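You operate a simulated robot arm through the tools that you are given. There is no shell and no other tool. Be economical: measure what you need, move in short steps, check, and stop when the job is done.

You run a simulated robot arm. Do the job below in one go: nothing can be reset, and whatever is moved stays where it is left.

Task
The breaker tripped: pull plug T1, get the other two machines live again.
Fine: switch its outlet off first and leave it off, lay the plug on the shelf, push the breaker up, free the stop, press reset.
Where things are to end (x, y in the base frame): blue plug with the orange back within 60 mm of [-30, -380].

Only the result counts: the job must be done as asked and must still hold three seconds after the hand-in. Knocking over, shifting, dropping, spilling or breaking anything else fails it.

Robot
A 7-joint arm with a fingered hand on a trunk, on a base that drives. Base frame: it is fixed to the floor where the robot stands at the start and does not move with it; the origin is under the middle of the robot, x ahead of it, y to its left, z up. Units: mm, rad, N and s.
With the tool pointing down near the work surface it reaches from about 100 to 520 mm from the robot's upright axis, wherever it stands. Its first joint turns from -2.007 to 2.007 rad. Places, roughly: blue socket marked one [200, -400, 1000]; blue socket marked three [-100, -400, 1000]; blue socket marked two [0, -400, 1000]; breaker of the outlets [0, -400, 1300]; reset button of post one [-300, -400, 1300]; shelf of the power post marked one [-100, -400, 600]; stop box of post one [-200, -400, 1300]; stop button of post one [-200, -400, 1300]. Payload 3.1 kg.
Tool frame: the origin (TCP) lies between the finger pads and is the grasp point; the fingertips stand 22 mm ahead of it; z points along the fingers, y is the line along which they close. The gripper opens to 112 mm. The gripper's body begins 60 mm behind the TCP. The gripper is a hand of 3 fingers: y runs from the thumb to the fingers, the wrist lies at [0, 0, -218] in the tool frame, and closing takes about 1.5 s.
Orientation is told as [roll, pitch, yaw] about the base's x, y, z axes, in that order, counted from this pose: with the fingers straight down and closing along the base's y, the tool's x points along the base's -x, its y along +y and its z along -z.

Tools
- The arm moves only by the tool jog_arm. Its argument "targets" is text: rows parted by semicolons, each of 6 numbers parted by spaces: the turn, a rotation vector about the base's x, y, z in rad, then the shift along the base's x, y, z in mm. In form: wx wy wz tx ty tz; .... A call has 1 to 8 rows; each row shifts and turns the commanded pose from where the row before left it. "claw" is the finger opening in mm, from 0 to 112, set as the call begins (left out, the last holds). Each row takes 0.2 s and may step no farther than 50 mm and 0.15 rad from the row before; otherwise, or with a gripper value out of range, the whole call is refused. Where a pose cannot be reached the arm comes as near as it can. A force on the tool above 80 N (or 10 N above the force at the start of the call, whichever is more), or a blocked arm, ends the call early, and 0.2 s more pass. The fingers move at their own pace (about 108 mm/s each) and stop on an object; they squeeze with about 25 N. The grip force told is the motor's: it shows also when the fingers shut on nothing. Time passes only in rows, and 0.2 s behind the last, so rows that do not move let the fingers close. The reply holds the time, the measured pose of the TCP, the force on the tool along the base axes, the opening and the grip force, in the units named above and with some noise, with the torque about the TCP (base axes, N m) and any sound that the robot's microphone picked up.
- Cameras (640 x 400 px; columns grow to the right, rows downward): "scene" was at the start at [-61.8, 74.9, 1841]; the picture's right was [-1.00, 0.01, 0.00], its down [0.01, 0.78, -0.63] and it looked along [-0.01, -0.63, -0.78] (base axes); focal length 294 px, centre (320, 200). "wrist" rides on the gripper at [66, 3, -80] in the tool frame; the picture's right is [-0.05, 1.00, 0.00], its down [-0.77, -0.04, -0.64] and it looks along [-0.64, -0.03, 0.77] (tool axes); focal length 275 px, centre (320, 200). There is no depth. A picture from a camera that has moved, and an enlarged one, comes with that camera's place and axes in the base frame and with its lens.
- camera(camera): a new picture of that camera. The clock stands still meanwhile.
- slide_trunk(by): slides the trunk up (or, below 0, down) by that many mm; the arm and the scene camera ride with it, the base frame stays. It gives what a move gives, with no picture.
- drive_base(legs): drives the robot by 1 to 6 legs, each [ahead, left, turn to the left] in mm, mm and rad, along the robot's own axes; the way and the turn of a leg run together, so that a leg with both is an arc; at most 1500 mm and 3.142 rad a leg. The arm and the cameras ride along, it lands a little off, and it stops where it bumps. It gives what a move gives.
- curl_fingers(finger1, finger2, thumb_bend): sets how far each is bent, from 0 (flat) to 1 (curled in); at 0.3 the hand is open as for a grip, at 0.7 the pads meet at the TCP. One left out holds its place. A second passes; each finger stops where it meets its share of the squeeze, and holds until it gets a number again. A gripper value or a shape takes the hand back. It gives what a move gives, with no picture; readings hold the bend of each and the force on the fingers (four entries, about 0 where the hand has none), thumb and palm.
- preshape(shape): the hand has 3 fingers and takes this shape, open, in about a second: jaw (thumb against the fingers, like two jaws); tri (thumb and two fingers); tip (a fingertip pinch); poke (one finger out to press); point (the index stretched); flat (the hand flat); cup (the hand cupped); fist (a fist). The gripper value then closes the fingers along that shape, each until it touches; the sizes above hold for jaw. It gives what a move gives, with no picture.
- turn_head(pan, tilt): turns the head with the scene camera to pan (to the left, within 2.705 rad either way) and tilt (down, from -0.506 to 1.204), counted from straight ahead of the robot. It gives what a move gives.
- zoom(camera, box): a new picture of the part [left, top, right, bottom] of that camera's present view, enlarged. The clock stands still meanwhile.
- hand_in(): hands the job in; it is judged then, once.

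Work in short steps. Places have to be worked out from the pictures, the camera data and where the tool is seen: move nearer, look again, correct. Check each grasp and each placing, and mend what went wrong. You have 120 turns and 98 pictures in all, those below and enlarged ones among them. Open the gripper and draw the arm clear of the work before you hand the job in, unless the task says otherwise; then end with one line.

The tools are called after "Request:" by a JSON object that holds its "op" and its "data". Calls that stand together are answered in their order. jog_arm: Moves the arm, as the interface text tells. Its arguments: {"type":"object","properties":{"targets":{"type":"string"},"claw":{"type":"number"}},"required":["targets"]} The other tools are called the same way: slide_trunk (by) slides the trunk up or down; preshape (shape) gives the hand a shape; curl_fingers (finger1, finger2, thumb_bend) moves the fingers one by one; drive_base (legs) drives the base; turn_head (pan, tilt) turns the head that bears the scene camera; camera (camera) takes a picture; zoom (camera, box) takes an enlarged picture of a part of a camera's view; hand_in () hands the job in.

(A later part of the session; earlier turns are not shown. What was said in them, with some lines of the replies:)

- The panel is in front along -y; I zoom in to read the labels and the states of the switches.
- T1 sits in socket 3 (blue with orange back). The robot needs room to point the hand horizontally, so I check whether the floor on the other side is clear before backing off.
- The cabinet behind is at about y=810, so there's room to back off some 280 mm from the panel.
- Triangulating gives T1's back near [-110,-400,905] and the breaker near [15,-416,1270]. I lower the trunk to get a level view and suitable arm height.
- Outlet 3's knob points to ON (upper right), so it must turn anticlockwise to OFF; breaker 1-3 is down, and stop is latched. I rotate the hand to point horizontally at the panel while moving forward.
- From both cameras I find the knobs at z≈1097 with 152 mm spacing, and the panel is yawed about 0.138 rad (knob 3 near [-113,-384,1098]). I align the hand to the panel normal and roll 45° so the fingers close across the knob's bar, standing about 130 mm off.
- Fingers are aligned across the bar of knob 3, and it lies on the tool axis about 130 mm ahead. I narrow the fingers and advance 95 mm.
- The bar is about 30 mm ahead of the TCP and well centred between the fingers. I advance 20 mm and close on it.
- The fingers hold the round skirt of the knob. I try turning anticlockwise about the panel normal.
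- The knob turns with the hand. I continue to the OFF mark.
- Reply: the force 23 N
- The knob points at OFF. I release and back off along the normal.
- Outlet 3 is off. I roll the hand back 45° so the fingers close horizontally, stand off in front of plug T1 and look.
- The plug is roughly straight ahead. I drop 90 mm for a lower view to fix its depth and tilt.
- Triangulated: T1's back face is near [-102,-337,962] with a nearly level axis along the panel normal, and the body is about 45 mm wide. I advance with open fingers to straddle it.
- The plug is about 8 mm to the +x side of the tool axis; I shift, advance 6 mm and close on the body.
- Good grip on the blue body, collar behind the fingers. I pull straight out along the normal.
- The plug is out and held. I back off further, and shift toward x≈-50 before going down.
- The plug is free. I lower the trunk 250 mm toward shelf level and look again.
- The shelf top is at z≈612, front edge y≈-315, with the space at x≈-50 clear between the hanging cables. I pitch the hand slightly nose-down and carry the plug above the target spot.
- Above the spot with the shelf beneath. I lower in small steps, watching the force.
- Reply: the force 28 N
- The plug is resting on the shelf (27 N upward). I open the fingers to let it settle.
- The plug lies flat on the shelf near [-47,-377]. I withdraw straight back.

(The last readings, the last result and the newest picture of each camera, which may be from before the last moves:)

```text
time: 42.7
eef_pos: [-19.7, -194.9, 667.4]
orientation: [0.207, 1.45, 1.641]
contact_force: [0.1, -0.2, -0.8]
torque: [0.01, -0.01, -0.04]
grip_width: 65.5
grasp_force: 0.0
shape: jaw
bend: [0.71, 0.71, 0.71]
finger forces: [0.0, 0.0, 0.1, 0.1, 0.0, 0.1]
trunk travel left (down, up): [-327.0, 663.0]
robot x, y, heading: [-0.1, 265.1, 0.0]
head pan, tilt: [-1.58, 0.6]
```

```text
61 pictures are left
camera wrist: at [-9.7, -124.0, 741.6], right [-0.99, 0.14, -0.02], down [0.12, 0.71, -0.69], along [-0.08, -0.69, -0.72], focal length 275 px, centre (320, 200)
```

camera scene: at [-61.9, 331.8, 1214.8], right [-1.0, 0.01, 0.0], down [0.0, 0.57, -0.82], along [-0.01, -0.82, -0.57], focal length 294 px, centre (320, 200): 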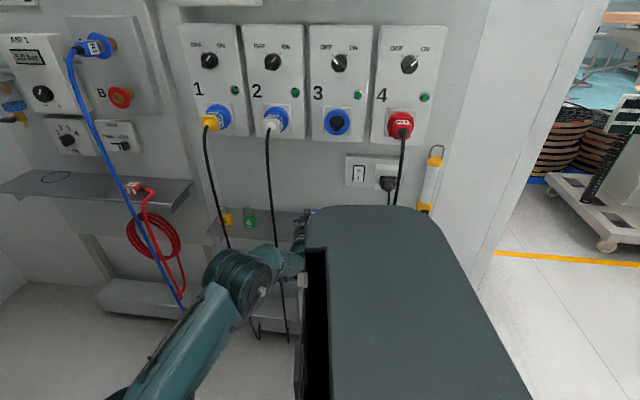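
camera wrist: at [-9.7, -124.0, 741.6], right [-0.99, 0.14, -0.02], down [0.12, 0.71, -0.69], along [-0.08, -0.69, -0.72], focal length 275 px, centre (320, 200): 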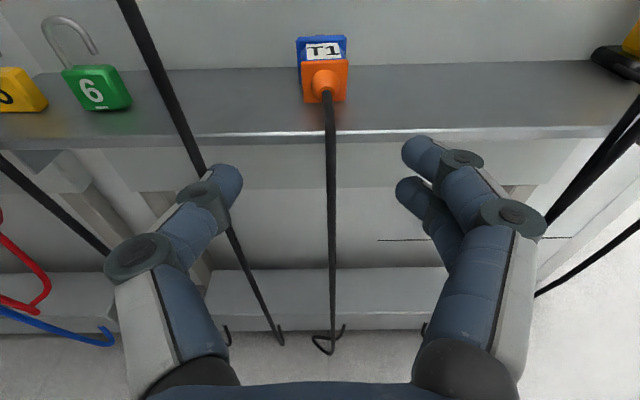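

Plug placed cleanly with cable hanging free. Now up to the breaker level, restoring the hand's level pitch.

Request:
{"op": "slide_trunk", "data": {"by": 560}}

Request:
{"op": "turn_head", "data": {"pan": -1.58, "tilt": 0.75}}

Request:
{"op": "jog_arm", "data": {"targets": "-0.119 0.0165 0 0 0 20; 0 0 0 10 0 20; 0 0 0 10 0 20; 0 0 0 0 0 0"}}

Request:
{"op": "camera", "data": {"camera": "wrist"}}

Request:
{"op": "camera", "data": {"camera": "scene"}}

```text
refused: 560 is not a number from -400 to 400
```

```text
time: 43.4
eef_pos: [-19.2, -195.2, 666.7]
orientation: [0.203, 1.448, 1.635]
contact_force: [0.2, 0.1, -0.4]
torque: [0.04, 0.0, 0.0]
grip_width: 65.5
grasp_force: 0.0
shape: jaw
bend: [0.71, 0.71, 0.71]
finger forces: [0.0, 0.0, 0.1, 0.0, 0.0, 0.0]
trunk travel left (down, up): [-327.0, 663.0]
robot x, y, heading: [-3.8, 268.3, 0.003]
head pan, tilt: [-1.58, 0.75]
```

```text
time: 44.4
eef_pos: [0.4, -196.4, 727.0]
orientation: [1.61, 1.547, 3.042]
contact_force: [-0.5, 1.0, 0.9]
torque: [0.0, -0.02, 0.01]
grip_width: 65.7
grasp_force: 0.0
shape: jaw
bend: [0.71, 0.71, 0.71]
finger forces: [0.1, 0.0, 0.0, 0.1, 0.0, 0.0]
trunk travel left (down, up): [-327.0, 663.0]
robot x, y, heading: [0.2, 269.8, 0.001]
head pan, tilt: [-1.58, 0.75]
```

```text
60 pictures are left
camera wrist: at [10.5, -116.1, 792.4], right [-0.99, 0.14, -0.02], down [0.1, 0.63, -0.77], along [-0.09, -0.77, -0.64], focal length 275 px, centre (320, 200)
```

wrist: 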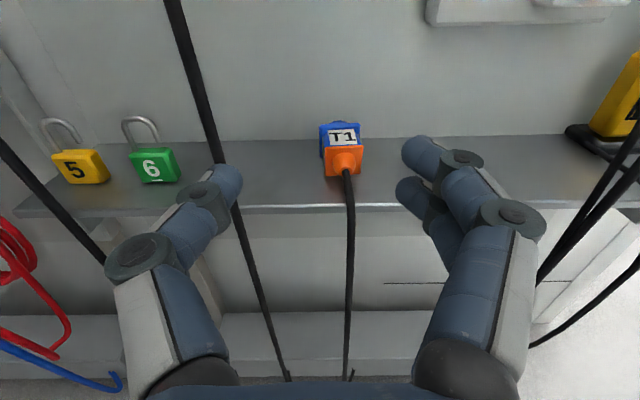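

```text
59 pictures are left
camera scene: at [-61.8, 337.8, 1201.9], right [-1.0, 0.01, 0.0], down [0.01, 0.68, -0.73], along [-0.01, -0.73, -0.68], focal length 294 px, centre (320, 200)
```

scene: 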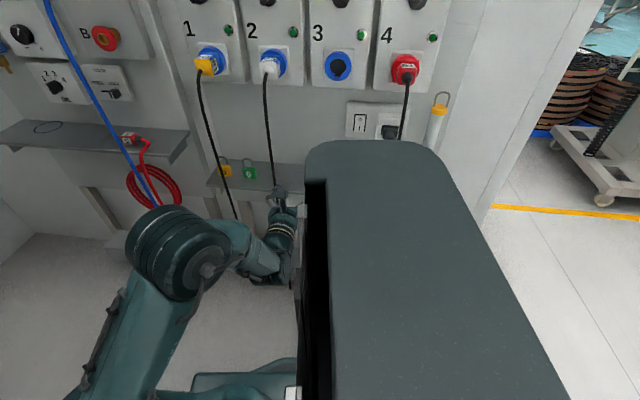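

The slide is limited to 400 per call; I raise in two steps.

Request:
{"op": "slide_trunk", "data": {"by": 400}}

Request:
{"op": "slide_trunk", "data": {"by": 110}}

Request:
{"op": "camera", "data": {"camera": "wrist"}}

Request:
{"op": "camera", "data": {"camera": "scene"}}

```text
time: 48.2
eef_pos: [-0.0, -195.9, 1126.1]
orientation: [1.619, 1.547, 3.053]
contact_force: [1.6, -0.1, 1.1]
torque: [0.01, -0.01, 0.04]
grip_width: 65.9
grasp_force: 0.0
shape: jaw
bend: [0.71, 0.71, 0.71]
finger forces: [0.0, 0.1, 0.1, 0.1, 0.1, 0.0]
trunk travel left (down, up): [-727.0, 263.0]
robot x, y, heading: [1.3, 270.3, 0.003]
head pan, tilt: [-1.58, 0.75]
```

```text
time: 49.7
eef_pos: [0.7, -196.7, 1237.7]
orientation: [1.617, 1.548, 3.049]
contact_force: [0.1, 0.3, 0.0]
torque: [0.02, 0.01, 0.01]
grip_width: 65.8
grasp_force: 0.0
shape: jaw
bend: [0.71, 0.71, 0.71]
finger forces: [0.0, 0.1, 0.1, 0.0, 0.1, 0.0]
trunk travel left (down, up): [-837.0, 153.0]
robot x, y, heading: [1.0, 270.9, 0.005]
head pan, tilt: [-1.58, 0.75]
```

```text
58 pictures are left
camera wrist: at [10.4, -116.1, 1302.3], right [-0.99, 0.14, -0.02], down [0.1, 0.63, -0.77], along [-0.09, -0.77, -0.63], focal length 275 px, centre (320, 200)
```

wrist: 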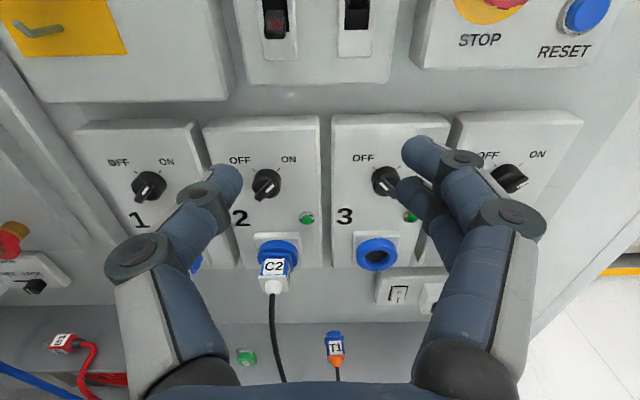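

```text
57 pictures are left
camera scene: at [-61.8, 337.8, 1711.8], right [-1.0, 0.01, 0.0], down [0.01, 0.68, -0.73], along [-0.01, -0.73, -0.68], focal length 294 px, centre (320, 200)
```

scene: 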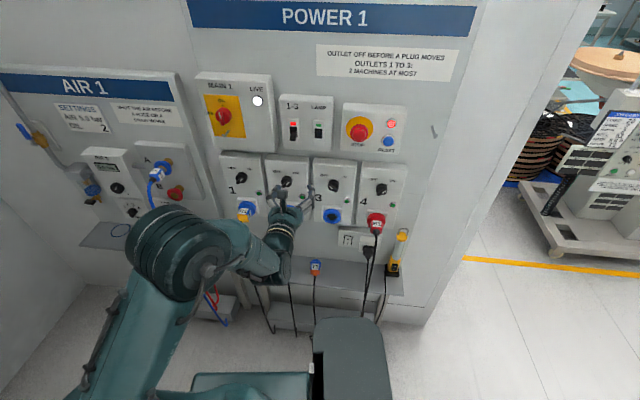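

The breaker lever tip is near [8,-410,1270]. I take the poke shape and look at where the finger extends.

Request:
{"op": "preshape", "data": {"shape": "poke"}}

Request:
{"op": "jog_arm", "data": {"targets": "0 0 0 5 -20 10; 0 0 0 5 -20 10; 0 0 0 0 0 0"}}

Request:
{"op": "camera", "data": {"camera": "wrist"}}

Request:
{"op": "zoom", "data": {"camera": "scene", "box": [240, 80, 400, 180]}}

```text
time: 50.6
eef_pos: [0.6, -196.3, 1236.2]
orientation: [1.615, 1.546, 3.047]
contact_force: [0.4, 0.1, -0.2]
torque: [-0.01, 0.03, -0.01]
grip_width: 0.1
grasp_force: 0.0
shape: poke
bend: [1.0, 1.0, 0.46]
finger forces: [0.1, 0.0, 0.1, 0.0, 0.0, 0.1]
trunk travel left (down, up): [-837.0, 153.0]
robot x, y, heading: [-1.6, 269.8, -0.003]
head pan, tilt: [-1.58, 0.75]
```

```text
time: 51.4
eef_pos: [9.6, -235.5, 1256.7]
orientation: [1.626, 1.545, 3.06]
contact_force: [0.4, -0.5, -0.5]
torque: [0.0, -0.01, -0.02]
grip_width: 0.2
grasp_force: 0.1
shape: poke
bend: [1.0, 1.0, 0.46]
finger forces: [0.1, 0.1, 0.1, 0.0, 0.1, 0.0]
trunk travel left (down, up): [-837.0, 153.0]
robot x, y, heading: [0.4, 270.4, 0.003]
head pan, tilt: [-1.58, 0.75]
```

```text
56 pictures are left
camera wrist: at [20.1, -155.0, 1322.2], right [-0.99, 0.14, -0.02], down [0.1, 0.63, -0.77], along [-0.09, -0.77, -0.63], focal length 275 px, centre (320, 200)
```

wrist: 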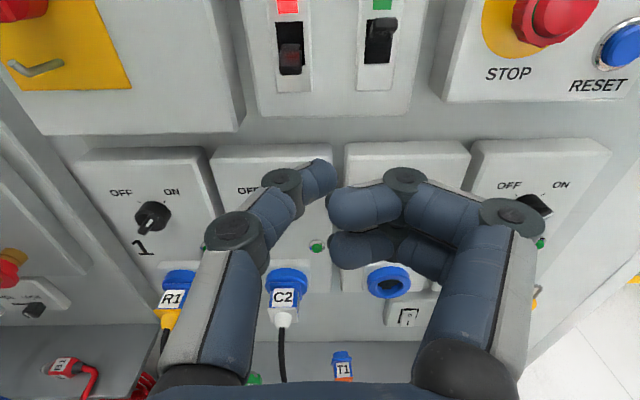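

```text
4.00 times, centred on (320, 130) of scene
camera zoom: at [-62.0, 338.3, 1711.8], right [-1.0, 0.01, 0.0], down [0.01, 0.68, -0.73], along [-0.01, -0.73, -0.68], focal length 1176 px, centre (320, 480)
```

zoom: 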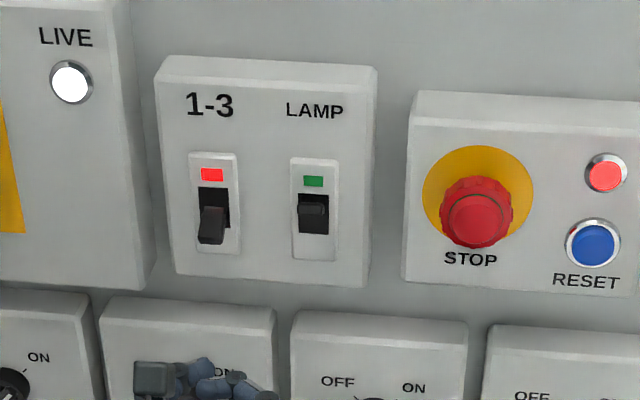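

In poke shape the thumb tip lies on the tool axis about 20 mm ahead. I approach to just below the lever, stopping some 30 mm short to check.

Request:
{"op": "jog_arm", "data": {"targets": "0 0 0 1 -40 -4; 0 0 0 1 -40 -4; 0 0 0 1 -40 -3; 0 0 0 0 0 0"}}

Request:
{"op": "camera", "data": {"camera": "wrist"}}

Request:
{"op": "zoom", "data": {"camera": "scene", "box": [240, 80, 400, 180]}}

```text
time: 52.4
eef_pos: [13.8, -356.3, 1246.6]
orientation: [1.649, 1.546, 3.084]
contact_force: [-0.1, 0.8, -0.4]
torque: [-0.02, 0.02, 0.0]
grip_width: 0.0
grasp_force: 0.1
shape: poke
bend: [1.0, 1.0, 0.46]
finger forces: [0.0, 0.1, 0.0, 0.0, 0.1, 0.1]
trunk travel left (down, up): [-837.0, 153.0]
robot x, y, heading: [-0.0, 271.0, 0.005]
head pan, tilt: [-1.58, 0.75]
```

```text
54 pictures are left
camera wrist: at [23.1, -276.0, 1312.5], right [-0.99, 0.14, -0.02], down [0.1, 0.63, -0.77], along [-0.09, -0.77, -0.63], focal length 275 px, centre (320, 200)
```

wrist: 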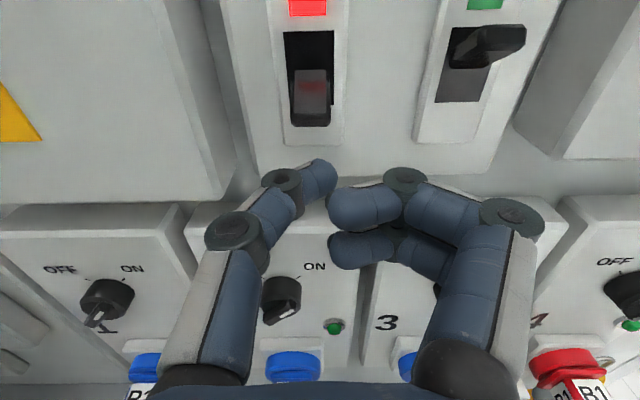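

```text
4.00 times, centred on (320, 130) of scene
camera zoom: at [-61.7, 339.0, 1711.8], right [-1.0, 0.01, 0.0], down [0.01, 0.68, -0.73], along [-0.01, -0.73, -0.68], focal length 1176 px, centre (320, 480)
```

zoom: 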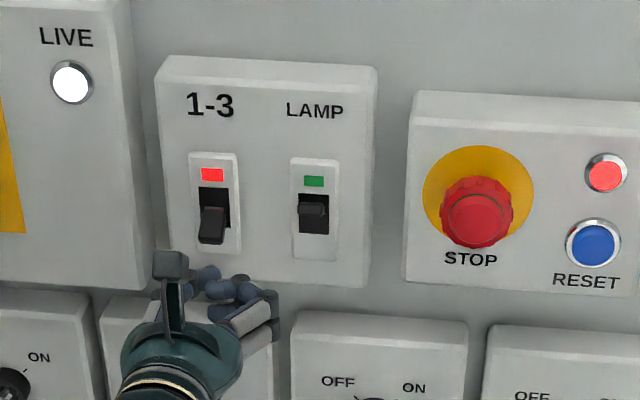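

The lever's underside is at z≈1255, about 4 mm to the +x side. I go slightly lower, advance under it, and check.

Request:
{"op": "jog_arm", "data": {"targets": "0 0 0 5 0 -8; 0 0 0 -1.4 -10 0; 0 0 0 -1.4 -10 0; 0 0 0 -1.4 -10 0; 0 0 0 -0.7 -5 0; 0 0 0 0 0 0"}}

Request:
{"op": "camera", "data": {"camera": "wrist"}}

Request:
{"op": "zoom", "data": {"camera": "scene", "box": [260, 90, 340, 160]}}

```text
time: 53.8
eef_pos: [14.1, -392.0, 1236.2]
orientation: [1.62, 1.545, 3.055]
contact_force: [-0.4, 0.4, 0.2]
torque: [0.0, -0.01, 0.0]
grip_width: 0.3
grasp_force: 0.0
shape: poke
bend: [1.0, 1.0, 0.46]
finger forces: [0.1, 0.0, 0.0, 0.0, 0.1, 0.1]
trunk travel left (down, up): [-837.0, 153.0]
robot x, y, heading: [-1.1, 271.7, 0.001]
head pan, tilt: [-1.58, 0.75]
```

```text
52 pictures are left
camera wrist: at [23.4, -311.7, 1303.1], right [-0.99, 0.14, -0.02], down [0.1, 0.63, -0.77], along [-0.09, -0.77, -0.63], focal length 275 px, centre (320, 200)
```

wrist: 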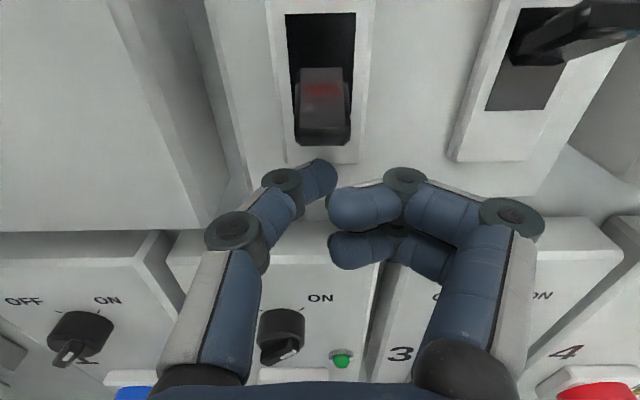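

```text
5.71 times, centred on (300, 125) of scene
camera zoom: at [-61.8, 337.8, 1711.9], right [-1.0, 0.01, 0.0], down [0.01, 0.68, -0.73], along [-0.01, -0.73, -0.68], focal length 1680 px, centre (434, 629)
```

zoom: 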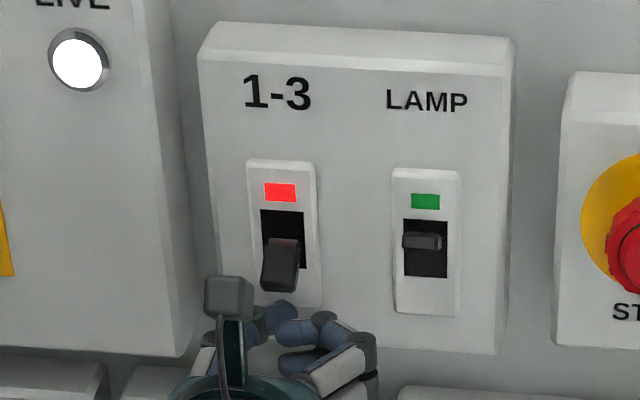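

No contact yet and the tip is right below the lever. I advance 7 mm more and lift.

Request:
{"op": "jog_arm", "data": {"targets": "0 0 0 -1 -7 0; 0 0 0 0 0 5; 0 0 0 0 0 5; 0 0 0 0 0 5; 0 0 0 0 0 5; 0 0 0 0 0 0"}}

Request:
{"op": "camera", "data": {"camera": "wrist"}}

```text
time: 55.2
eef_pos: [11.6, -397.7, 1257.8]
orientation: [1.602, 1.547, 3.035]
contact_force: [1.0, 2.1, -1.6]
torque: [0.02, -0.01, 0.0]
grip_width: 0.0
grasp_force: 0.0
shape: poke
bend: [1.0, 1.0, 0.46]
finger forces: [0.1, 0.1, 0.0, 0.0, 3.0, 0.0]
trunk travel left (down, up): [-837.0, 153.0]
robot x, y, heading: [4.1, 271.7, -0.0]
head pan, tilt: [-1.58, 0.75]
```

```text
50 pictures are left
camera wrist: at [23.0, -317.9, 1323.8], right [-0.99, 0.14, -0.02], down [0.1, 0.63, -0.77], along [-0.09, -0.77, -0.64], focal length 275 px, centre (320, 200)
```

wrist: 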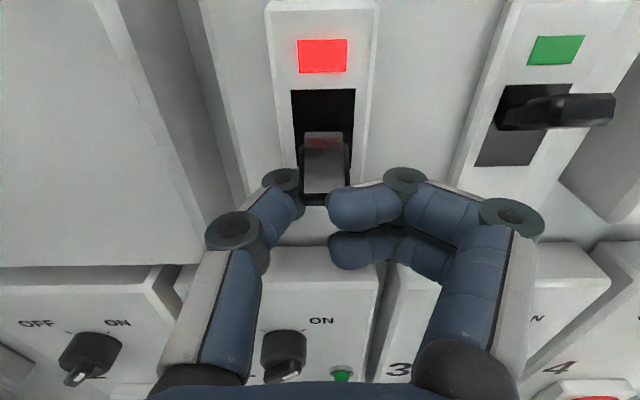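

The thumb is under the lever and touching it. I keep lifting.

Request:
{"op": "jog_arm", "data": {"targets": "0 0 0 0 0 5; 0 0 0 0 0 5; 0 0 0 0 0 5; 0 0 0 0 0 5; 0 0 0 0 0 5; 0 0 0 0 0 5; 0 0 0 0 0 0"}}

Request:
{"op": "camera", "data": {"camera": "wrist"}}

Request:
{"op": "zoom", "data": {"camera": "scene", "box": [240, 80, 400, 180]}}

```text
time: 56.8
eef_pos: [14.6, -398.1, 1275.0]
orientation: [0.68, 1.533, 2.113]
contact_force: [5.4, 23.5, -53.0]
torque: [0.5, 0.2, 0.17]
grip_width: 0.0
grasp_force: 0.1
shape: poke
bend: [1.0, 1.0, 0.47]
finger forces: [0.0, 0.0, 0.0, 0.1, 57.2, 0.1]
trunk travel left (down, up): [-837.0, 153.0]
robot x, y, heading: [0.4, 272.1, 0.003]
head pan, tilt: [-1.58, 0.75]
```

```text
49 pictures are left
camera wrist: at [23.8, -320.5, 1343.0], right [-0.99, 0.14, -0.02], down [0.11, 0.65, -0.75], along [-0.09, -0.75, -0.66], focal length 275 px, centre (320, 200)
```

wrist: 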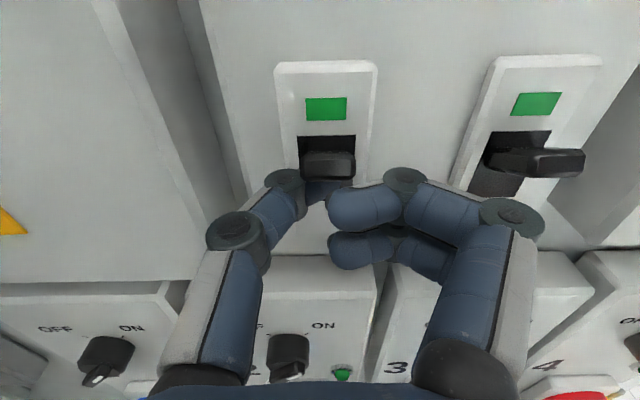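

```text
4.00 times, centred on (320, 130) of scene
camera zoom: at [-59.7, 335.4, 1711.7], right [-1.0, 0.01, 0.0], down [0.0, 0.68, -0.73], along [-0.01, -0.73, -0.68], focal length 1176 px, centre (320, 480)
```

zoom: 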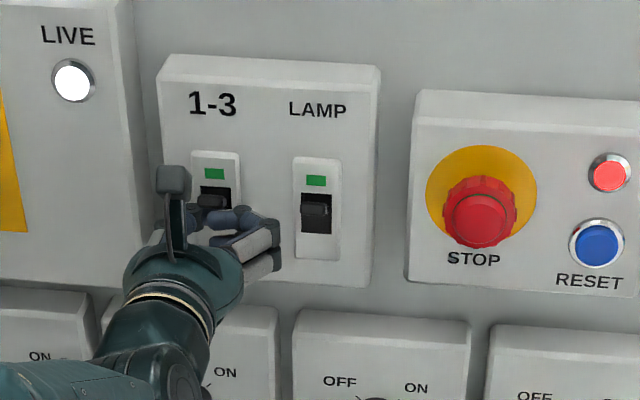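

Breaker is up with a green flag. I ease down and back off.

Request:
{"op": "jog_arm", "data": {"targets": "0 0 0 0 0 -15; 0 0 0 0 0 -12; 0 0 0 4 30 0; 0 0 0 4 30 0; 0 0 0 5 40 0; 0 0 0 5 40 0; 0 0 0 0 0 0"}}

Request:
{"op": "preshape", "data": {"shape": "jaw"}}

Request:
{"op": "jog_arm", "data": {"targets": "0 0 0 -40 0 8; 0 0 0 -40 0 8; 0 0 0 -40 0 8; 0 0 0 -35 0 8; 0 0 0 -30 0 8; 0 0 0 0 0 0"}}

Request:
{"op": "camera", "data": {"camera": "wrist"}}

Request:
{"op": "zoom", "data": {"camera": "scene", "box": [240, 80, 440, 205]}}

```text
time: 58.4
eef_pos: [29.3, -259.1, 1259.3]
orientation: [1.59, 1.546, 3.024]
contact_force: [-0.3, 0.0, -0.3]
torque: [0.02, 0.01, 0.02]
grip_width: 0.0
grasp_force: 0.0
shape: poke
bend: [1.0, 1.0, 0.46]
finger forces: [0.0, 0.1, 0.0, 0.0, 0.1, 0.0]
trunk travel left (down, up): [-837.0, 153.0]
robot x, y, heading: [-1.5, 266.1, 0.001]
head pan, tilt: [-1.58, 0.75]
```

```text
time: 59.3
eef_pos: [30.1, -257.5, 1259.9]
orientation: [1.62, 1.545, 3.053]
contact_force: [-0.2, 0.2, 0.2]
torque: [0.01, 0.02, 0.04]
grip_width: 111.9
grasp_force: 0.1
shape: jaw
bend: [0.3, 0.3, 0.3]
finger forces: [0.0, 0.0, 0.1, 0.1, 0.0, 0.0]
trunk travel left (down, up): [-837.0, 153.0]
robot x, y, heading: [1.7, 271.9, 0.0]
head pan, tilt: [-1.58, 0.75]
```

```text
time: 60.7
eef_pos: [-154.0, -257.9, 1299.9]
orientation: [1.615, 1.547, 3.046]
contact_force: [0.3, 0.4, 0.4]
torque: [-0.02, -0.01, -0.02]
grip_width: 111.7
grasp_force: 0.2
shape: jaw
bend: [0.3, 0.3, 0.3]
finger forces: [0.0, 0.0, 0.1, 0.1, 0.1, 0.0]
trunk travel left (down, up): [-837.0, 153.0]
robot x, y, heading: [2.8, 268.7, 0.005]
head pan, tilt: [-1.58, 0.75]
```

```text
47 pictures are left
camera wrist: at [-143.3, -177.5, 1366.4], right [-0.99, 0.14, -0.02], down [0.1, 0.63, -0.77], along [-0.09, -0.77, -0.63], focal length 275 px, centre (320, 200)
```

wrist: 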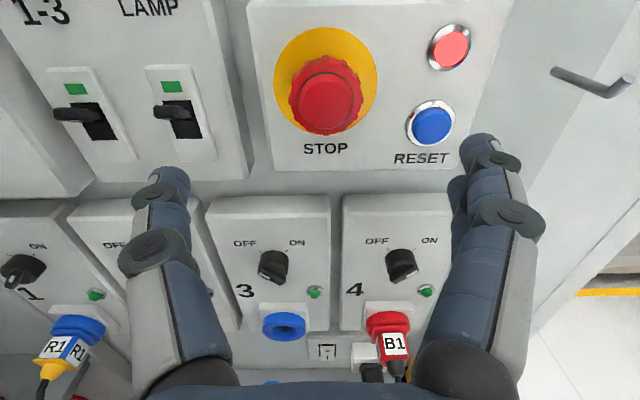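

```text
3.20 times, centred on (340, 142) of scene
camera zoom: at [-61.1, 338.0, 1711.9], right [-1.0, 0.01, 0.0], down [0.0, 0.68, -0.73], along [-0.01, -0.73, -0.68], focal length 941 px, centre (256, 384)
```

zoom: 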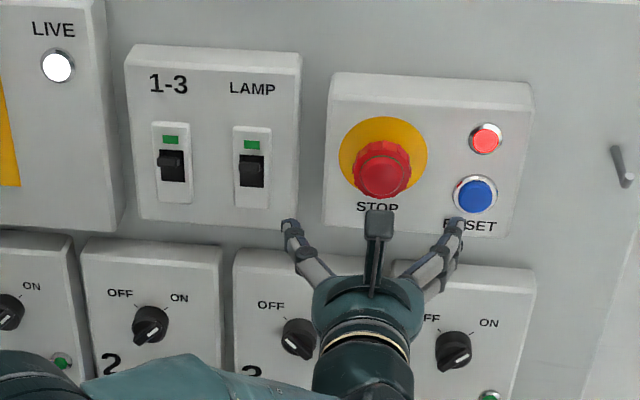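

The stop mushroom's front is near [-170,-347,1308], about 45 mm across. I zoom in to see how it's to be released (arrows?).

Request:
{"op": "zoom", "data": {"camera": "wrist", "box": [250, 10, 410, 160]}}

```text
2.67 times, centred on (330, 85) of wrist
camera zoom: at [-143.3, -177.5, 1366.4], right [-0.99, 0.14, -0.02], down [0.1, 0.63, -0.77], along [-0.09, -0.77, -0.63], focal length 734 px, centre (293, 507)
```

zoom: 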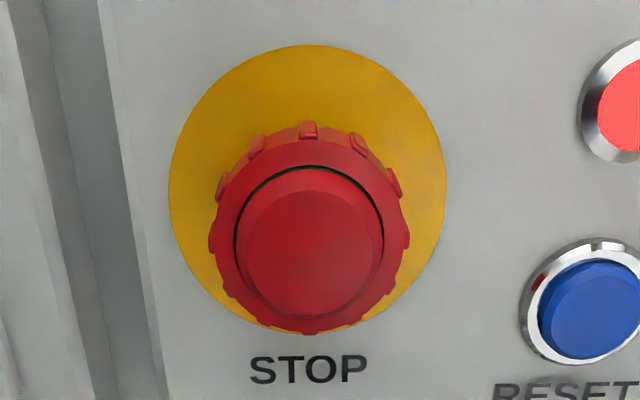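

No arrows, but a lugged twist collar. I line up, open to 75 mm and advance around it, then check.

Request:
{"op": "jog_arm", "data": {"targets": "0 0 0 -3.5 0 8; 0 0 0 -4 -28 0; 0 0 0 -4 -28 0; 0 0 0 -3.5 -26 0; 0 0 0 0 0 0", "claw": 75}}

Request:
{"op": "camera", "data": {"camera": "wrist"}}

Request:
{"op": "zoom", "data": {"camera": "scene", "box": [310, 80, 430, 170]}}

```text
time: 61.9
eef_pos: [-168.8, -339.9, 1308.6]
orientation: [1.627, 1.547, 3.06]
contact_force: [-0.2, 0.1, 0.6]
torque: [0.01, -0.01, 0.0]
grip_width: 75.5
grasp_force: 0.0
shape: jaw
bend: [0.69, 0.69, 0.66]
finger forces: [0.0, 0.0, 0.0, 0.0, 0.0, 0.0]
trunk travel left (down, up): [-837.0, 153.0]
robot x, y, heading: [1.7, 268.5, -0.0]
head pan, tilt: [-1.58, 0.75]
```

```text
44 pictures are left
camera wrist: at [-159.6, -259.8, 1374.6], right [-0.99, 0.14, -0.02], down [0.1, 0.63, -0.77], along [-0.09, -0.77, -0.63], focal length 275 px, centre (320, 200)
```

wrist: 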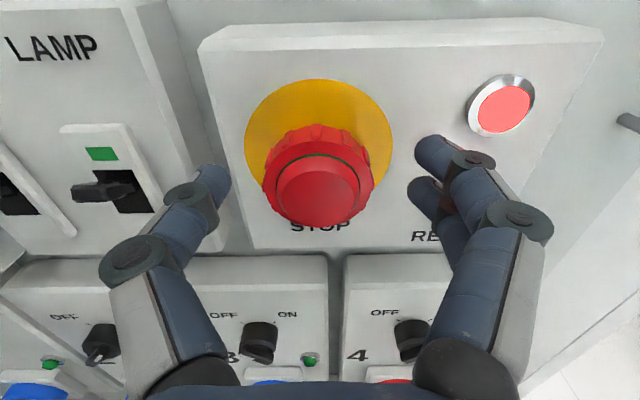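

```text
4.44 times, centred on (370, 125) of scene
camera zoom: at [-61.6, 338.4, 1711.8], right [-1.0, 0.01, 0.0], down [0.01, 0.68, -0.73], along [-0.01, -0.73, -0.68], focal length 1306 px, centre (98, 533)
```

zoom: 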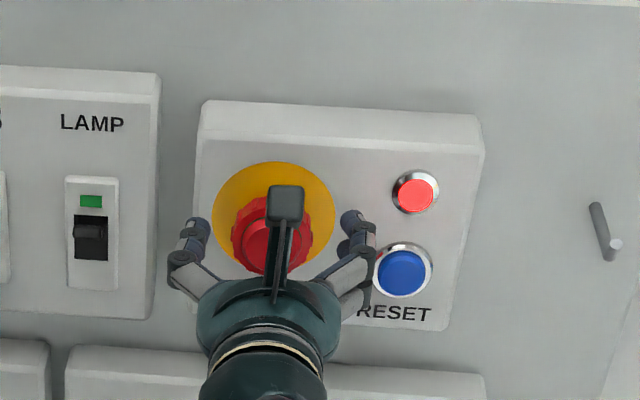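

The twist collar lies about 20 mm ahead of the TCP and the plate about 53 mm ahead. I advance 17 mm and close on the collar.

Request:
{"op": "jog_arm", "data": {"targets": "0 0 0 -1.2 -8.5 0; 0 0 0 -1.2 -8.5 0; 0 0 0 0 0 0"}}

Request:
{"op": "jog_arm", "data": {"targets": "0 0 0 0 0 0; 0 0 0 0 0 0; 0 0 0 0 0 0; 0 0 0 0 0 0; 0 0 0 0 0 0; 0 0 0 0 0 0", "claw": 0}}

Request:
{"op": "camera", "data": {"camera": "wrist"}}

```text
time: 62.7
eef_pos: [-171.9, -356.6, 1307.9]
orientation: [1.628, 1.547, 3.059]
contact_force: [0.3, -0.7, -0.3]
torque: [0.0, 0.02, 0.01]
grip_width: 74.9
grasp_force: 0.0
shape: jaw
bend: [0.69, 0.69, 0.66]
finger forces: [0.0, 0.0, 0.1, 0.0, 0.0, 0.0]
trunk travel left (down, up): [-837.0, 153.0]
robot x, y, heading: [1.0, 264.0, 0.003]
head pan, tilt: [-1.58, 0.75]
```

```text
time: 64.1
eef_pos: [-172.6, -359.2, 1309.0]
orientation: [1.632, 1.546, 3.065]
contact_force: [-1.4, -7.9, 8.8]
torque: [-0.11, -0.02, 0.1]
grip_width: 37.2
grasp_force: 25.0
shape: jaw
bend: [0.73, 0.73, 0.7]
finger forces: [12.1, 11.3, 0.1, 0.0, 22.9, 0.1]
trunk travel left (down, up): [-837.0, 153.0]
robot x, y, heading: [-4.2, 268.7, 0.004]
head pan, tilt: [-1.58, 0.75]
```

```text
42 pictures are left
camera wrist: at [-162.1, -278.3, 1374.3], right [-0.99, 0.14, -0.02], down [0.1, 0.63, -0.77], along [-0.09, -0.77, -0.63], focal length 275 px, centre (320, 200)
```

wrist: 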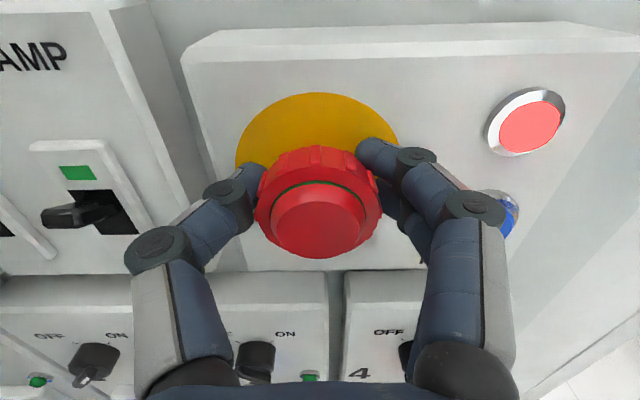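

Collar held. I twist clockwise about 32° and watch for a click.

Request:
{"op": "jog_arm", "data": {"targets": "-0.0194 -0.14 0 0 0 0; -0.0194 -0.14 0 0 0 0; -0.0194 -0.14 0 0 0 0; -0.0194 -0.14 0 0 0 0; 0 0 0 0 0 0"}}

Request:
{"op": "camera", "data": {"camera": "wrist"}}

```text
time: 65.3
eef_pos: [-174.7, -358.2, 1306.9]
orientation: [-1.569, 1.026, -0.138]
contact_force: [-7.5, -6.4, 4.5]
torque: [-0.13, 0.03, 0.05]
grip_width: 36.8
grasp_force: 25.2
shape: jaw
bend: [0.73, 0.73, 0.7]
finger forces: [12.6, 12.0, 0.0, 0.0, 21.5, 0.0]
trunk travel left (down, up): [-837.0, 153.0]
robot x, y, heading: [-2.1, 269.9, -0.001]
head pan, tilt: [-1.58, 0.75]
```

```text
41 pictures are left
camera wrist: at [-200.0, -273.3, 1362.0], right [-0.82, 0.12, -0.56], down [0.52, 0.57, -0.64], along [0.24, -0.81, -0.53], focal length 275 px, centre (320, 200)
```

wrist: 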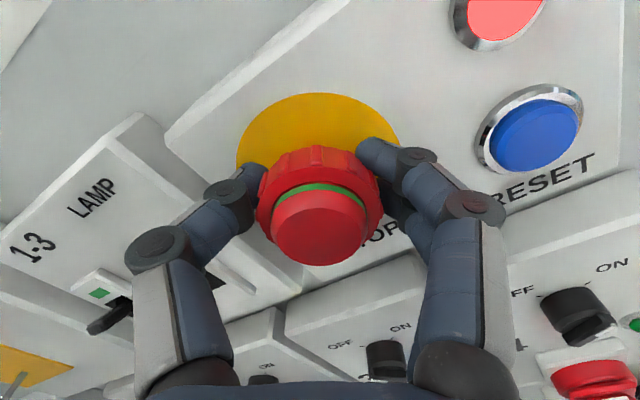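

The red cap has popped forward showing a green band: it looks freed. I turn a little more to be sure, then compare.

Request:
{"op": "jog_arm", "data": {"targets": "-0.0194 -0.14 0 0 0 0; -0.0194 -0.14 0 0 0 0; 0 0 0 0 0 0"}}

Request:
{"op": "camera", "data": {"camera": "wrist"}}

```text
time: 66.1
eef_pos: [-175.1, -359.7, 1305.6]
orientation: [-1.568, 0.743, -0.137]
contact_force: [-10.3, -3.4, -1.0]
torque: [-0.04, 0.04, -0.08]
grip_width: 36.4
grasp_force: 25.4
shape: jaw
bend: [0.73, 0.73, 0.71]
finger forces: [12.7, 12.7, 0.0, 0.1, 20.4, 0.0]
trunk travel left (down, up): [-837.0, 153.0]
robot x, y, heading: [-0.8, 266.6, -0.004]
head pan, tilt: [-1.58, 0.75]
```

```text
40 pictures are left
camera wrist: at [-214.4, -271.5, 1349.2], right [-0.64, 0.09, -0.77], down [0.68, 0.55, -0.49], along [0.37, -0.83, -0.41], focal length 275 px, centre (320, 200)
```

wrist: 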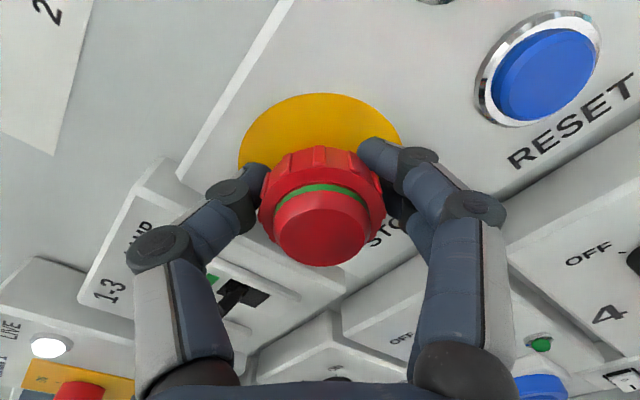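

The cap keeps moving out with the turn; I continue a little further.

Request:
{"op": "jog_arm", "data": {"targets": "-0.0194 -0.14 0 0 0 0; -0.0194 -0.14 0 0 0 0; -0.0194 -0.14 0 0 0 0; 0 0 0 0 0 0"}}

Request:
{"op": "camera", "data": {"camera": "wrist"}}

```text
time: 67.1
eef_pos: [-177.3, -359.7, 1305.8]
orientation: [-1.568, 0.318, -0.14]
contact_force: [-10.6, -2.2, -8.8]
torque: [0.01, 0.07, -0.12]
grip_width: 36.1
grasp_force: 25.4
shape: jaw
bend: [0.73, 0.73, 0.71]
finger forces: [14.2, 13.2, 0.0, 0.1, 18.9, 0.0]
trunk travel left (down, up): [-837.0, 153.0]
robot x, y, heading: [-1.6, 271.7, 0.006]
head pan, tilt: [-1.58, 0.75]
```

```text
39 pictures are left
camera wrist: at [-228.2, -270.3, 1324.1], right [-0.27, 0.04, -0.96], down [0.83, 0.53, -0.2], along [0.5, -0.85, -0.17], focal length 275 px, centre (320, 200)
```

wrist: 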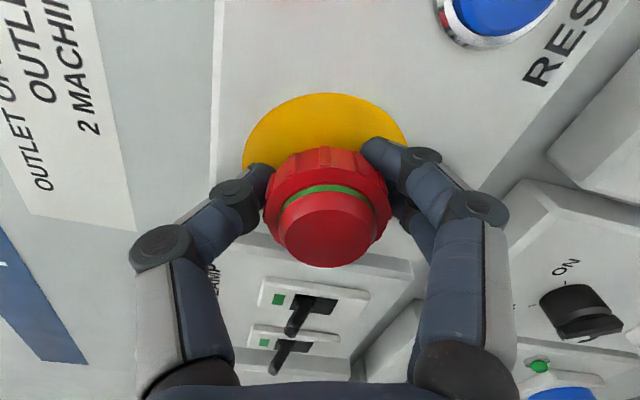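

No further travel: the stop is released. I open, back off, and check that it stays out.

Request:
{"op": "jog_arm", "data": {"targets": "0 0 0 0 0 0; 0 0 0 0 0 0; 0 0 0 0 0 0; 0 0 0 4 28 0; 0 0 0 4 28 0; 0 0 0 4 28 0; 0 0 0 4 28 0; 0 0 0 0 0 0", "claw": 75}}

Request:
{"op": "jog_arm", "data": {"targets": "0.0194 0.14 0 0 0 0; 0.0194 0.14 0 0 0 0; 0.0194 0.14 0 0 0 0; 0.0194 0.14 0 0 0 0; 0.0194 0.14 0 0 0 0; 0.0194 0.14 0 0 0 0; 0.0194 0.14 0 0 0 0; 0.0194 0.14 0 0 0 0"}}

Request:
{"op": "preshape", "data": {"shape": "poke"}}

Request:
{"op": "jog_arm", "data": {"targets": "0.0194 0.14 0 -20 0 -5; 0 0 0 -20 0 -5; 0 0 0 -20 0 -5; 0 0 0 0 0 0"}}

Request:
{"op": "camera", "data": {"camera": "wrist"}}

Request:
{"op": "zoom", "data": {"camera": "scene", "box": [310, 80, 430, 170]}}

```text
time: 68.9
eef_pos: [-157.6, -245.9, 1306.9]
orientation: [-1.57, 0.322, -0.138]
contact_force: [-0.3, 1.1, -0.2]
torque: [-0.02, -0.04, 0.01]
grip_width: 74.4
grasp_force: 0.1
shape: jaw
bend: [0.69, 0.69, 0.66]
finger forces: [0.0, 0.0, 0.0, 0.1, 0.1, 0.1]
trunk travel left (down, up): [-837.0, 153.0]
robot x, y, heading: [2.6, 271.3, -0.0]
head pan, tilt: [-1.58, 0.75]
```

```text
time: 70.7
eef_pos: [-155.7, -245.8, 1307.9]
orientation: [-1.585, 1.458, -0.152]
contact_force: [0.7, -0.1, -0.4]
torque: [-0.03, 0.0, -0.05]
grip_width: 74.7
grasp_force: 0.0
shape: jaw
bend: [0.69, 0.69, 0.66]
finger forces: [0.0, 0.0, 0.0, 0.0, 0.0, 0.0]
trunk travel left (down, up): [-837.0, 153.0]
robot x, y, heading: [2.7, 270.3, 0.002]
head pan, tilt: [-1.58, 0.75]
```

```text
time: 71.6
eef_pos: [-155.9, -244.9, 1307.3]
orientation: [-1.58, 1.456, -0.146]
contact_force: [-1.3, -0.3, -0.9]
torque: [-0.01, -0.02, 0.03]
grip_width: 0.0
grasp_force: 0.1
shape: poke
bend: [1.0, 1.0, 0.46]
finger forces: [0.0, 0.0, 0.0, 0.0, 0.1, 0.0]
trunk travel left (down, up): [-837.0, 153.0]
robot x, y, heading: [3.2, 271.5, 0.001]
head pan, tilt: [-1.58, 0.75]
```

```text
time: 72.6
eef_pos: [-214.7, -245.3, 1293.9]
orientation: [1.629, 1.549, 3.06]
contact_force: [-0.2, 0.5, -0.3]
torque: [-0.02, 0.0, 0.03]
grip_width: 0.1
grasp_force: 0.2
shape: poke
bend: [1.0, 1.0, 0.46]
finger forces: [0.0, 0.0, 0.1, 0.1, 0.0, 0.0]
trunk travel left (down, up): [-837.0, 153.0]
robot x, y, heading: [-0.6, 267.5, 0.002]
head pan, tilt: [-1.58, 0.75]
```

```text
38 pictures are left
camera wrist: at [-205.2, -164.8, 1358.9], right [-0.99, 0.14, -0.02], down [0.1, 0.63, -0.77], along [-0.09, -0.77, -0.63], focal length 275 px, centre (320, 200)
```

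wrist: 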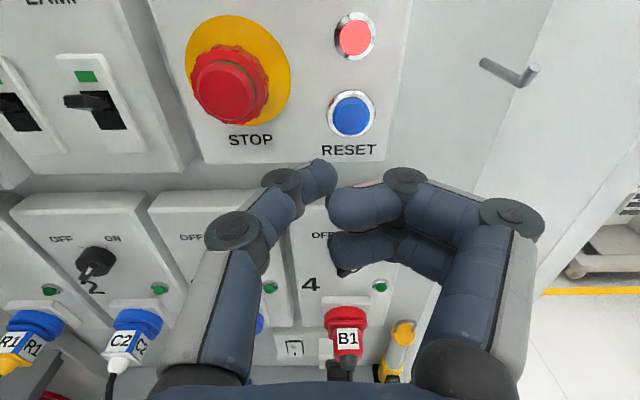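

```text
4.44 times, centred on (370, 125) of scene
camera zoom: at [-61.2, 338.1, 1711.9], right [-1.0, 0.01, 0.0], down [0.0, 0.68, -0.73], along [-0.01, -0.73, -0.68], focal length 1306 px, centre (98, 533)
```

zoom: 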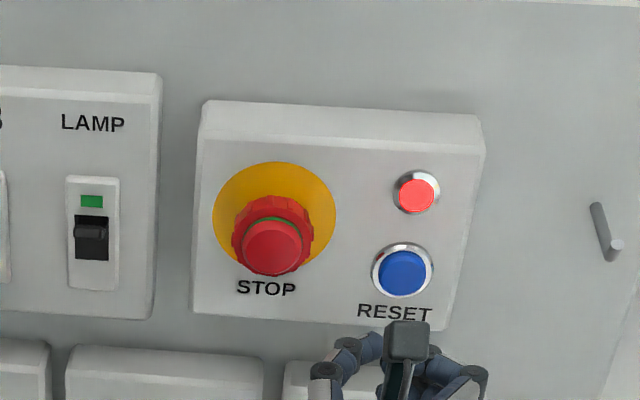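

Stop stays out. Reset is near [-257,-372,1274]; I approach to about 25 mm short of it with the thumb tip.

Request:
{"op": "jog_arm", "data": {"targets": "0 0 0 -12 0 -8; 0 0 0 -13 0 -8; 0 0 0 -4 -28 0; 0 0 0 -4 -28 0; 0 0 0 -3 -22 0; 0 0 0 0 0 0"}}

Request:
{"op": "camera", "data": {"camera": "wrist"}}

Request:
{"op": "zoom", "data": {"camera": "scene", "box": [330, 90, 430, 165]}}

```text
time: 74.0
eef_pos: [-251.6, -322.7, 1275.8]
orientation: [1.634, 1.547, 3.066]
contact_force: [0.5, -0.2, -0.3]
torque: [0.04, 0.01, 0.01]
grip_width: 0.1
grasp_force: 0.0
shape: poke
bend: [1.0, 1.0, 0.46]
finger forces: [0.0, 0.1, 0.0, 0.0, 0.0, 0.0]
trunk travel left (down, up): [-837.0, 153.0]
robot x, y, heading: [2.4, 273.5, 0.001]
head pan, tilt: [-1.58, 0.75]
```

```text
36 pictures are left
camera wrist: at [-241.6, -242.8, 1343.1], right [-0.99, 0.14, -0.02], down [0.1, 0.63, -0.77], along [-0.09, -0.77, -0.63], focal length 275 px, centre (320, 200)
```

wrist: 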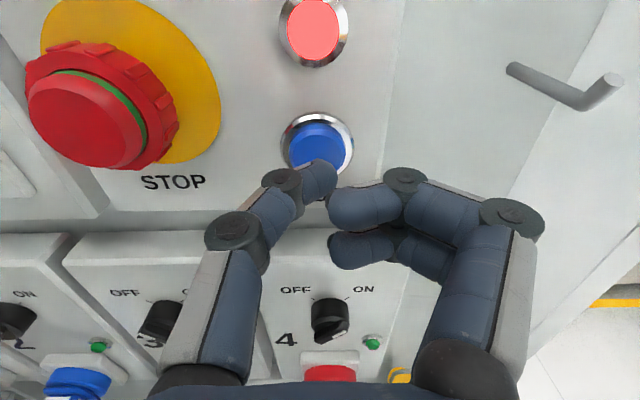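

```text
5.33 times, centred on (380, 128) of scene
camera zoom: at [-61.7, 338.2, 1711.9], right [-1.0, 0.01, 0.0], down [0.01, 0.68, -0.73], along [-0.01, -0.73, -0.68], focal length 1568 px, centre (0, 587)
```

zoom: 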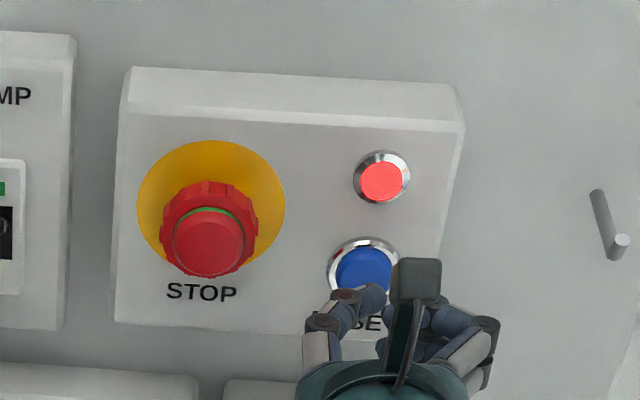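

The button is on the tool axis. I advance in small steps to press it.

Request:
{"op": "jog_arm", "data": {"targets": "0 0 0 -1.4 -10 -1; 0 0 0 -1.4 -10 -1; 0 0 0 -0.7 -5 0; 0 0 0 -0.7 -5 0; 0 0 0 0 0 0"}}

Request:
{"op": "camera", "data": {"camera": "wrist"}}

```text
time: 75.2
eef_pos: [-256.5, -348.4, 1277.2]
orientation: [1.771, 1.545, -3.081]
contact_force: [4.4, 22.0, -5.6]
torque: [0.12, -0.02, -0.02]
grip_width: 0.0
grasp_force: 0.1
shape: poke
bend: [1.0, 1.0, 0.46]
finger forces: [0.1, 0.0, 0.0, 0.0, 22.3, 0.0]
trunk travel left (down, up): [-837.0, 153.0]
robot x, y, heading: [-1.1, 269.7, -0.004]
head pan, tilt: [-1.58, 0.75]
heard: click
```

```text
34 pictures are left
camera wrist: at [-246.1, -267.0, 1343.4], right [-0.99, 0.14, -0.02], down [0.11, 0.62, -0.77], along [-0.09, -0.77, -0.63], focal length 275 px, centre (320, 200)
```

wrist: 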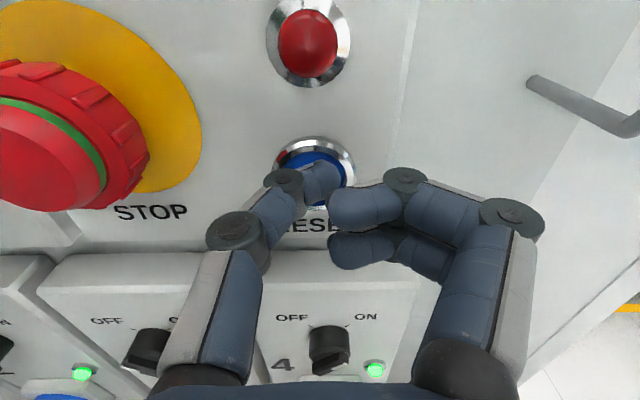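

A click was heard, the fault lamp went dark and outlet lamps lit. I back off and inspect everything.

Request:
{"op": "jog_arm", "data": {"targets": "0 0 0 2 15 0; 0 0 0 4 30 0; 0 0 0 6 45 0; 0 0 0 6 45 0; 0 0 0 0 0 0"}}

Request:
{"op": "preshape", "data": {"shape": "jaw"}}

Request:
{"op": "camera", "data": {"camera": "wrist"}}

Request:
{"op": "zoom", "data": {"camera": "scene", "box": [190, 70, 430, 220]}}

Request:
{"op": "zoom", "data": {"camera": "scene", "box": [220, 200, 420, 330]}}

```text
time: 76.4
eef_pos: [-238.7, -218.0, 1275.1]
orientation: [1.592, 1.547, 3.025]
contact_force: [0.1, -0.1, 1.0]
torque: [-0.01, 0.01, -0.01]
grip_width: 0.0
grasp_force: 0.0
shape: poke
bend: [1.0, 1.0, 0.46]
finger forces: [0.0, 0.1, 0.0, 0.0, 0.0, 0.0]
trunk travel left (down, up): [-837.0, 153.0]
robot x, y, heading: [1.9, 268.7, 0.007]
head pan, tilt: [-1.58, 0.75]
```

```text
time: 77.3
eef_pos: [-237.8, -218.3, 1274.8]
orientation: [1.62, 1.546, 3.053]
contact_force: [0.8, -0.5, 0.2]
torque: [-0.01, 0.0, 0.02]
grip_width: 112.0
grasp_force: 0.1
shape: jaw
bend: [0.3, 0.3, 0.3]
finger forces: [0.0, 0.0, 0.0, 0.0, 0.1, 0.0]
trunk travel left (down, up): [-837.0, 153.0]
robot x, y, heading: [-1.9, 271.4, 0.004]
head pan, tilt: [-1.58, 0.75]
```

```text
33 pictures are left
camera wrist: at [-228.4, -138.1, 1341.2], right [-0.99, 0.14, -0.02], down [0.1, 0.63, -0.77], along [-0.09, -0.77, -0.63], focal length 275 px, centre (320, 200)
```

wrist: 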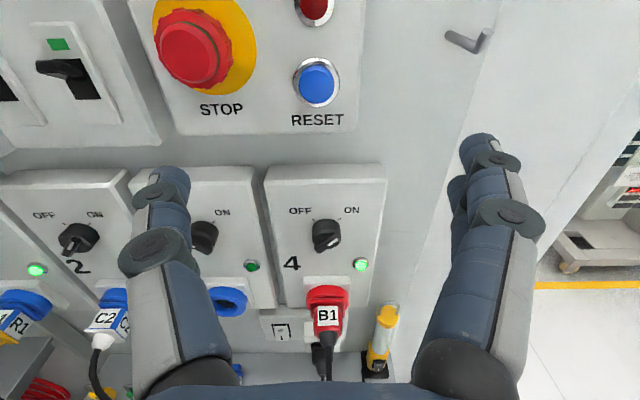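

```text
2.67 times, centred on (310, 145) of scene
camera zoom: at [-61.9, 337.7, 1711.9], right [-1.0, 0.01, 0.0], down [0.01, 0.68, -0.73], along [-0.01, -0.73, -0.68], focal length 784 px, centre (347, 347)
```

zoom: 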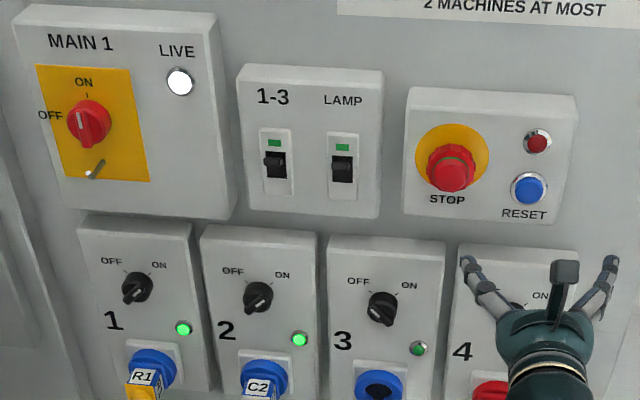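

```text
3.08 times, centred on (320, 265) of scene
camera zoom: at [-61.9, 337.7, 1711.9], right [-1.0, 0.01, 0.0], down [0.01, 0.68, -0.73], along [-0.01, -0.73, -0.68], focal length 904 px, centre (320, 0)
```

zoom: 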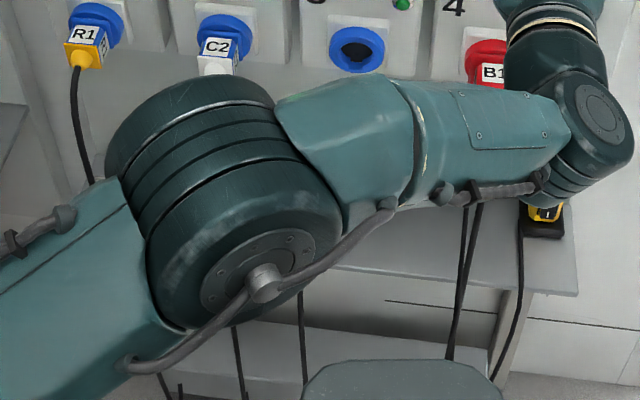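

Outlets 1, 2 and 4 are live, 3 is off, stop free, fault lamp off. I draw the arm further back toward +x and confirm the plug on the shelf.

Request:
{"op": "jog_arm", "data": {"targets": "0 0 0 45 15 0; 0 0 0 45 15 0; 0 0 0 45 10 0; 0 0 0 45 0 0; 0 0 0 0 0 0"}}

Request:
{"op": "camera", "data": {"camera": "wrist"}}

```text
time: 78.5
eef_pos: [-59.2, -178.9, 1275.2]
orientation: [1.608, 1.546, 3.041]
contact_force: [0.1, 0.1, -0.2]
torque: [-0.01, 0.02, -0.01]
grip_width: 112.0
grasp_force: 0.1
shape: jaw
bend: [0.3, 0.3, 0.3]
finger forces: [0.1, 0.1, 0.0, 0.0, 0.1, 0.0]
trunk travel left (down, up): [-837.0, 153.0]
robot x, y, heading: [3.8, 270.0, 0.002]
head pan, tilt: [-1.58, 0.75]
```

```text
30 pictures are left
camera wrist: at [-48.4, -98.8, 1341.1], right [-0.99, 0.14, -0.02], down [0.1, 0.63, -0.77], along [-0.09, -0.77, -0.64], focal length 275 px, centre (320, 200)
```

wrist: 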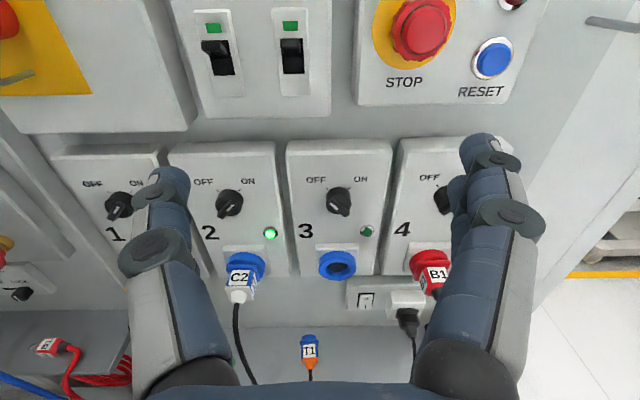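

Everything is in its final state: T1 is on the shelf, the hand is open and the arm is clear. I hand in.

Request:
{"op": "hand_in", "data": {}}

```text
The job is handed in.
```

The other two machines are live again: outlets 1 and 2 show lit lamps. Outlet 3 was switched off first and stays off. Plug T1 is out and lies on the shelf near [-47, -377], inside the 60 mm target. The breaker is up, the stop is free and reset has been pressed.
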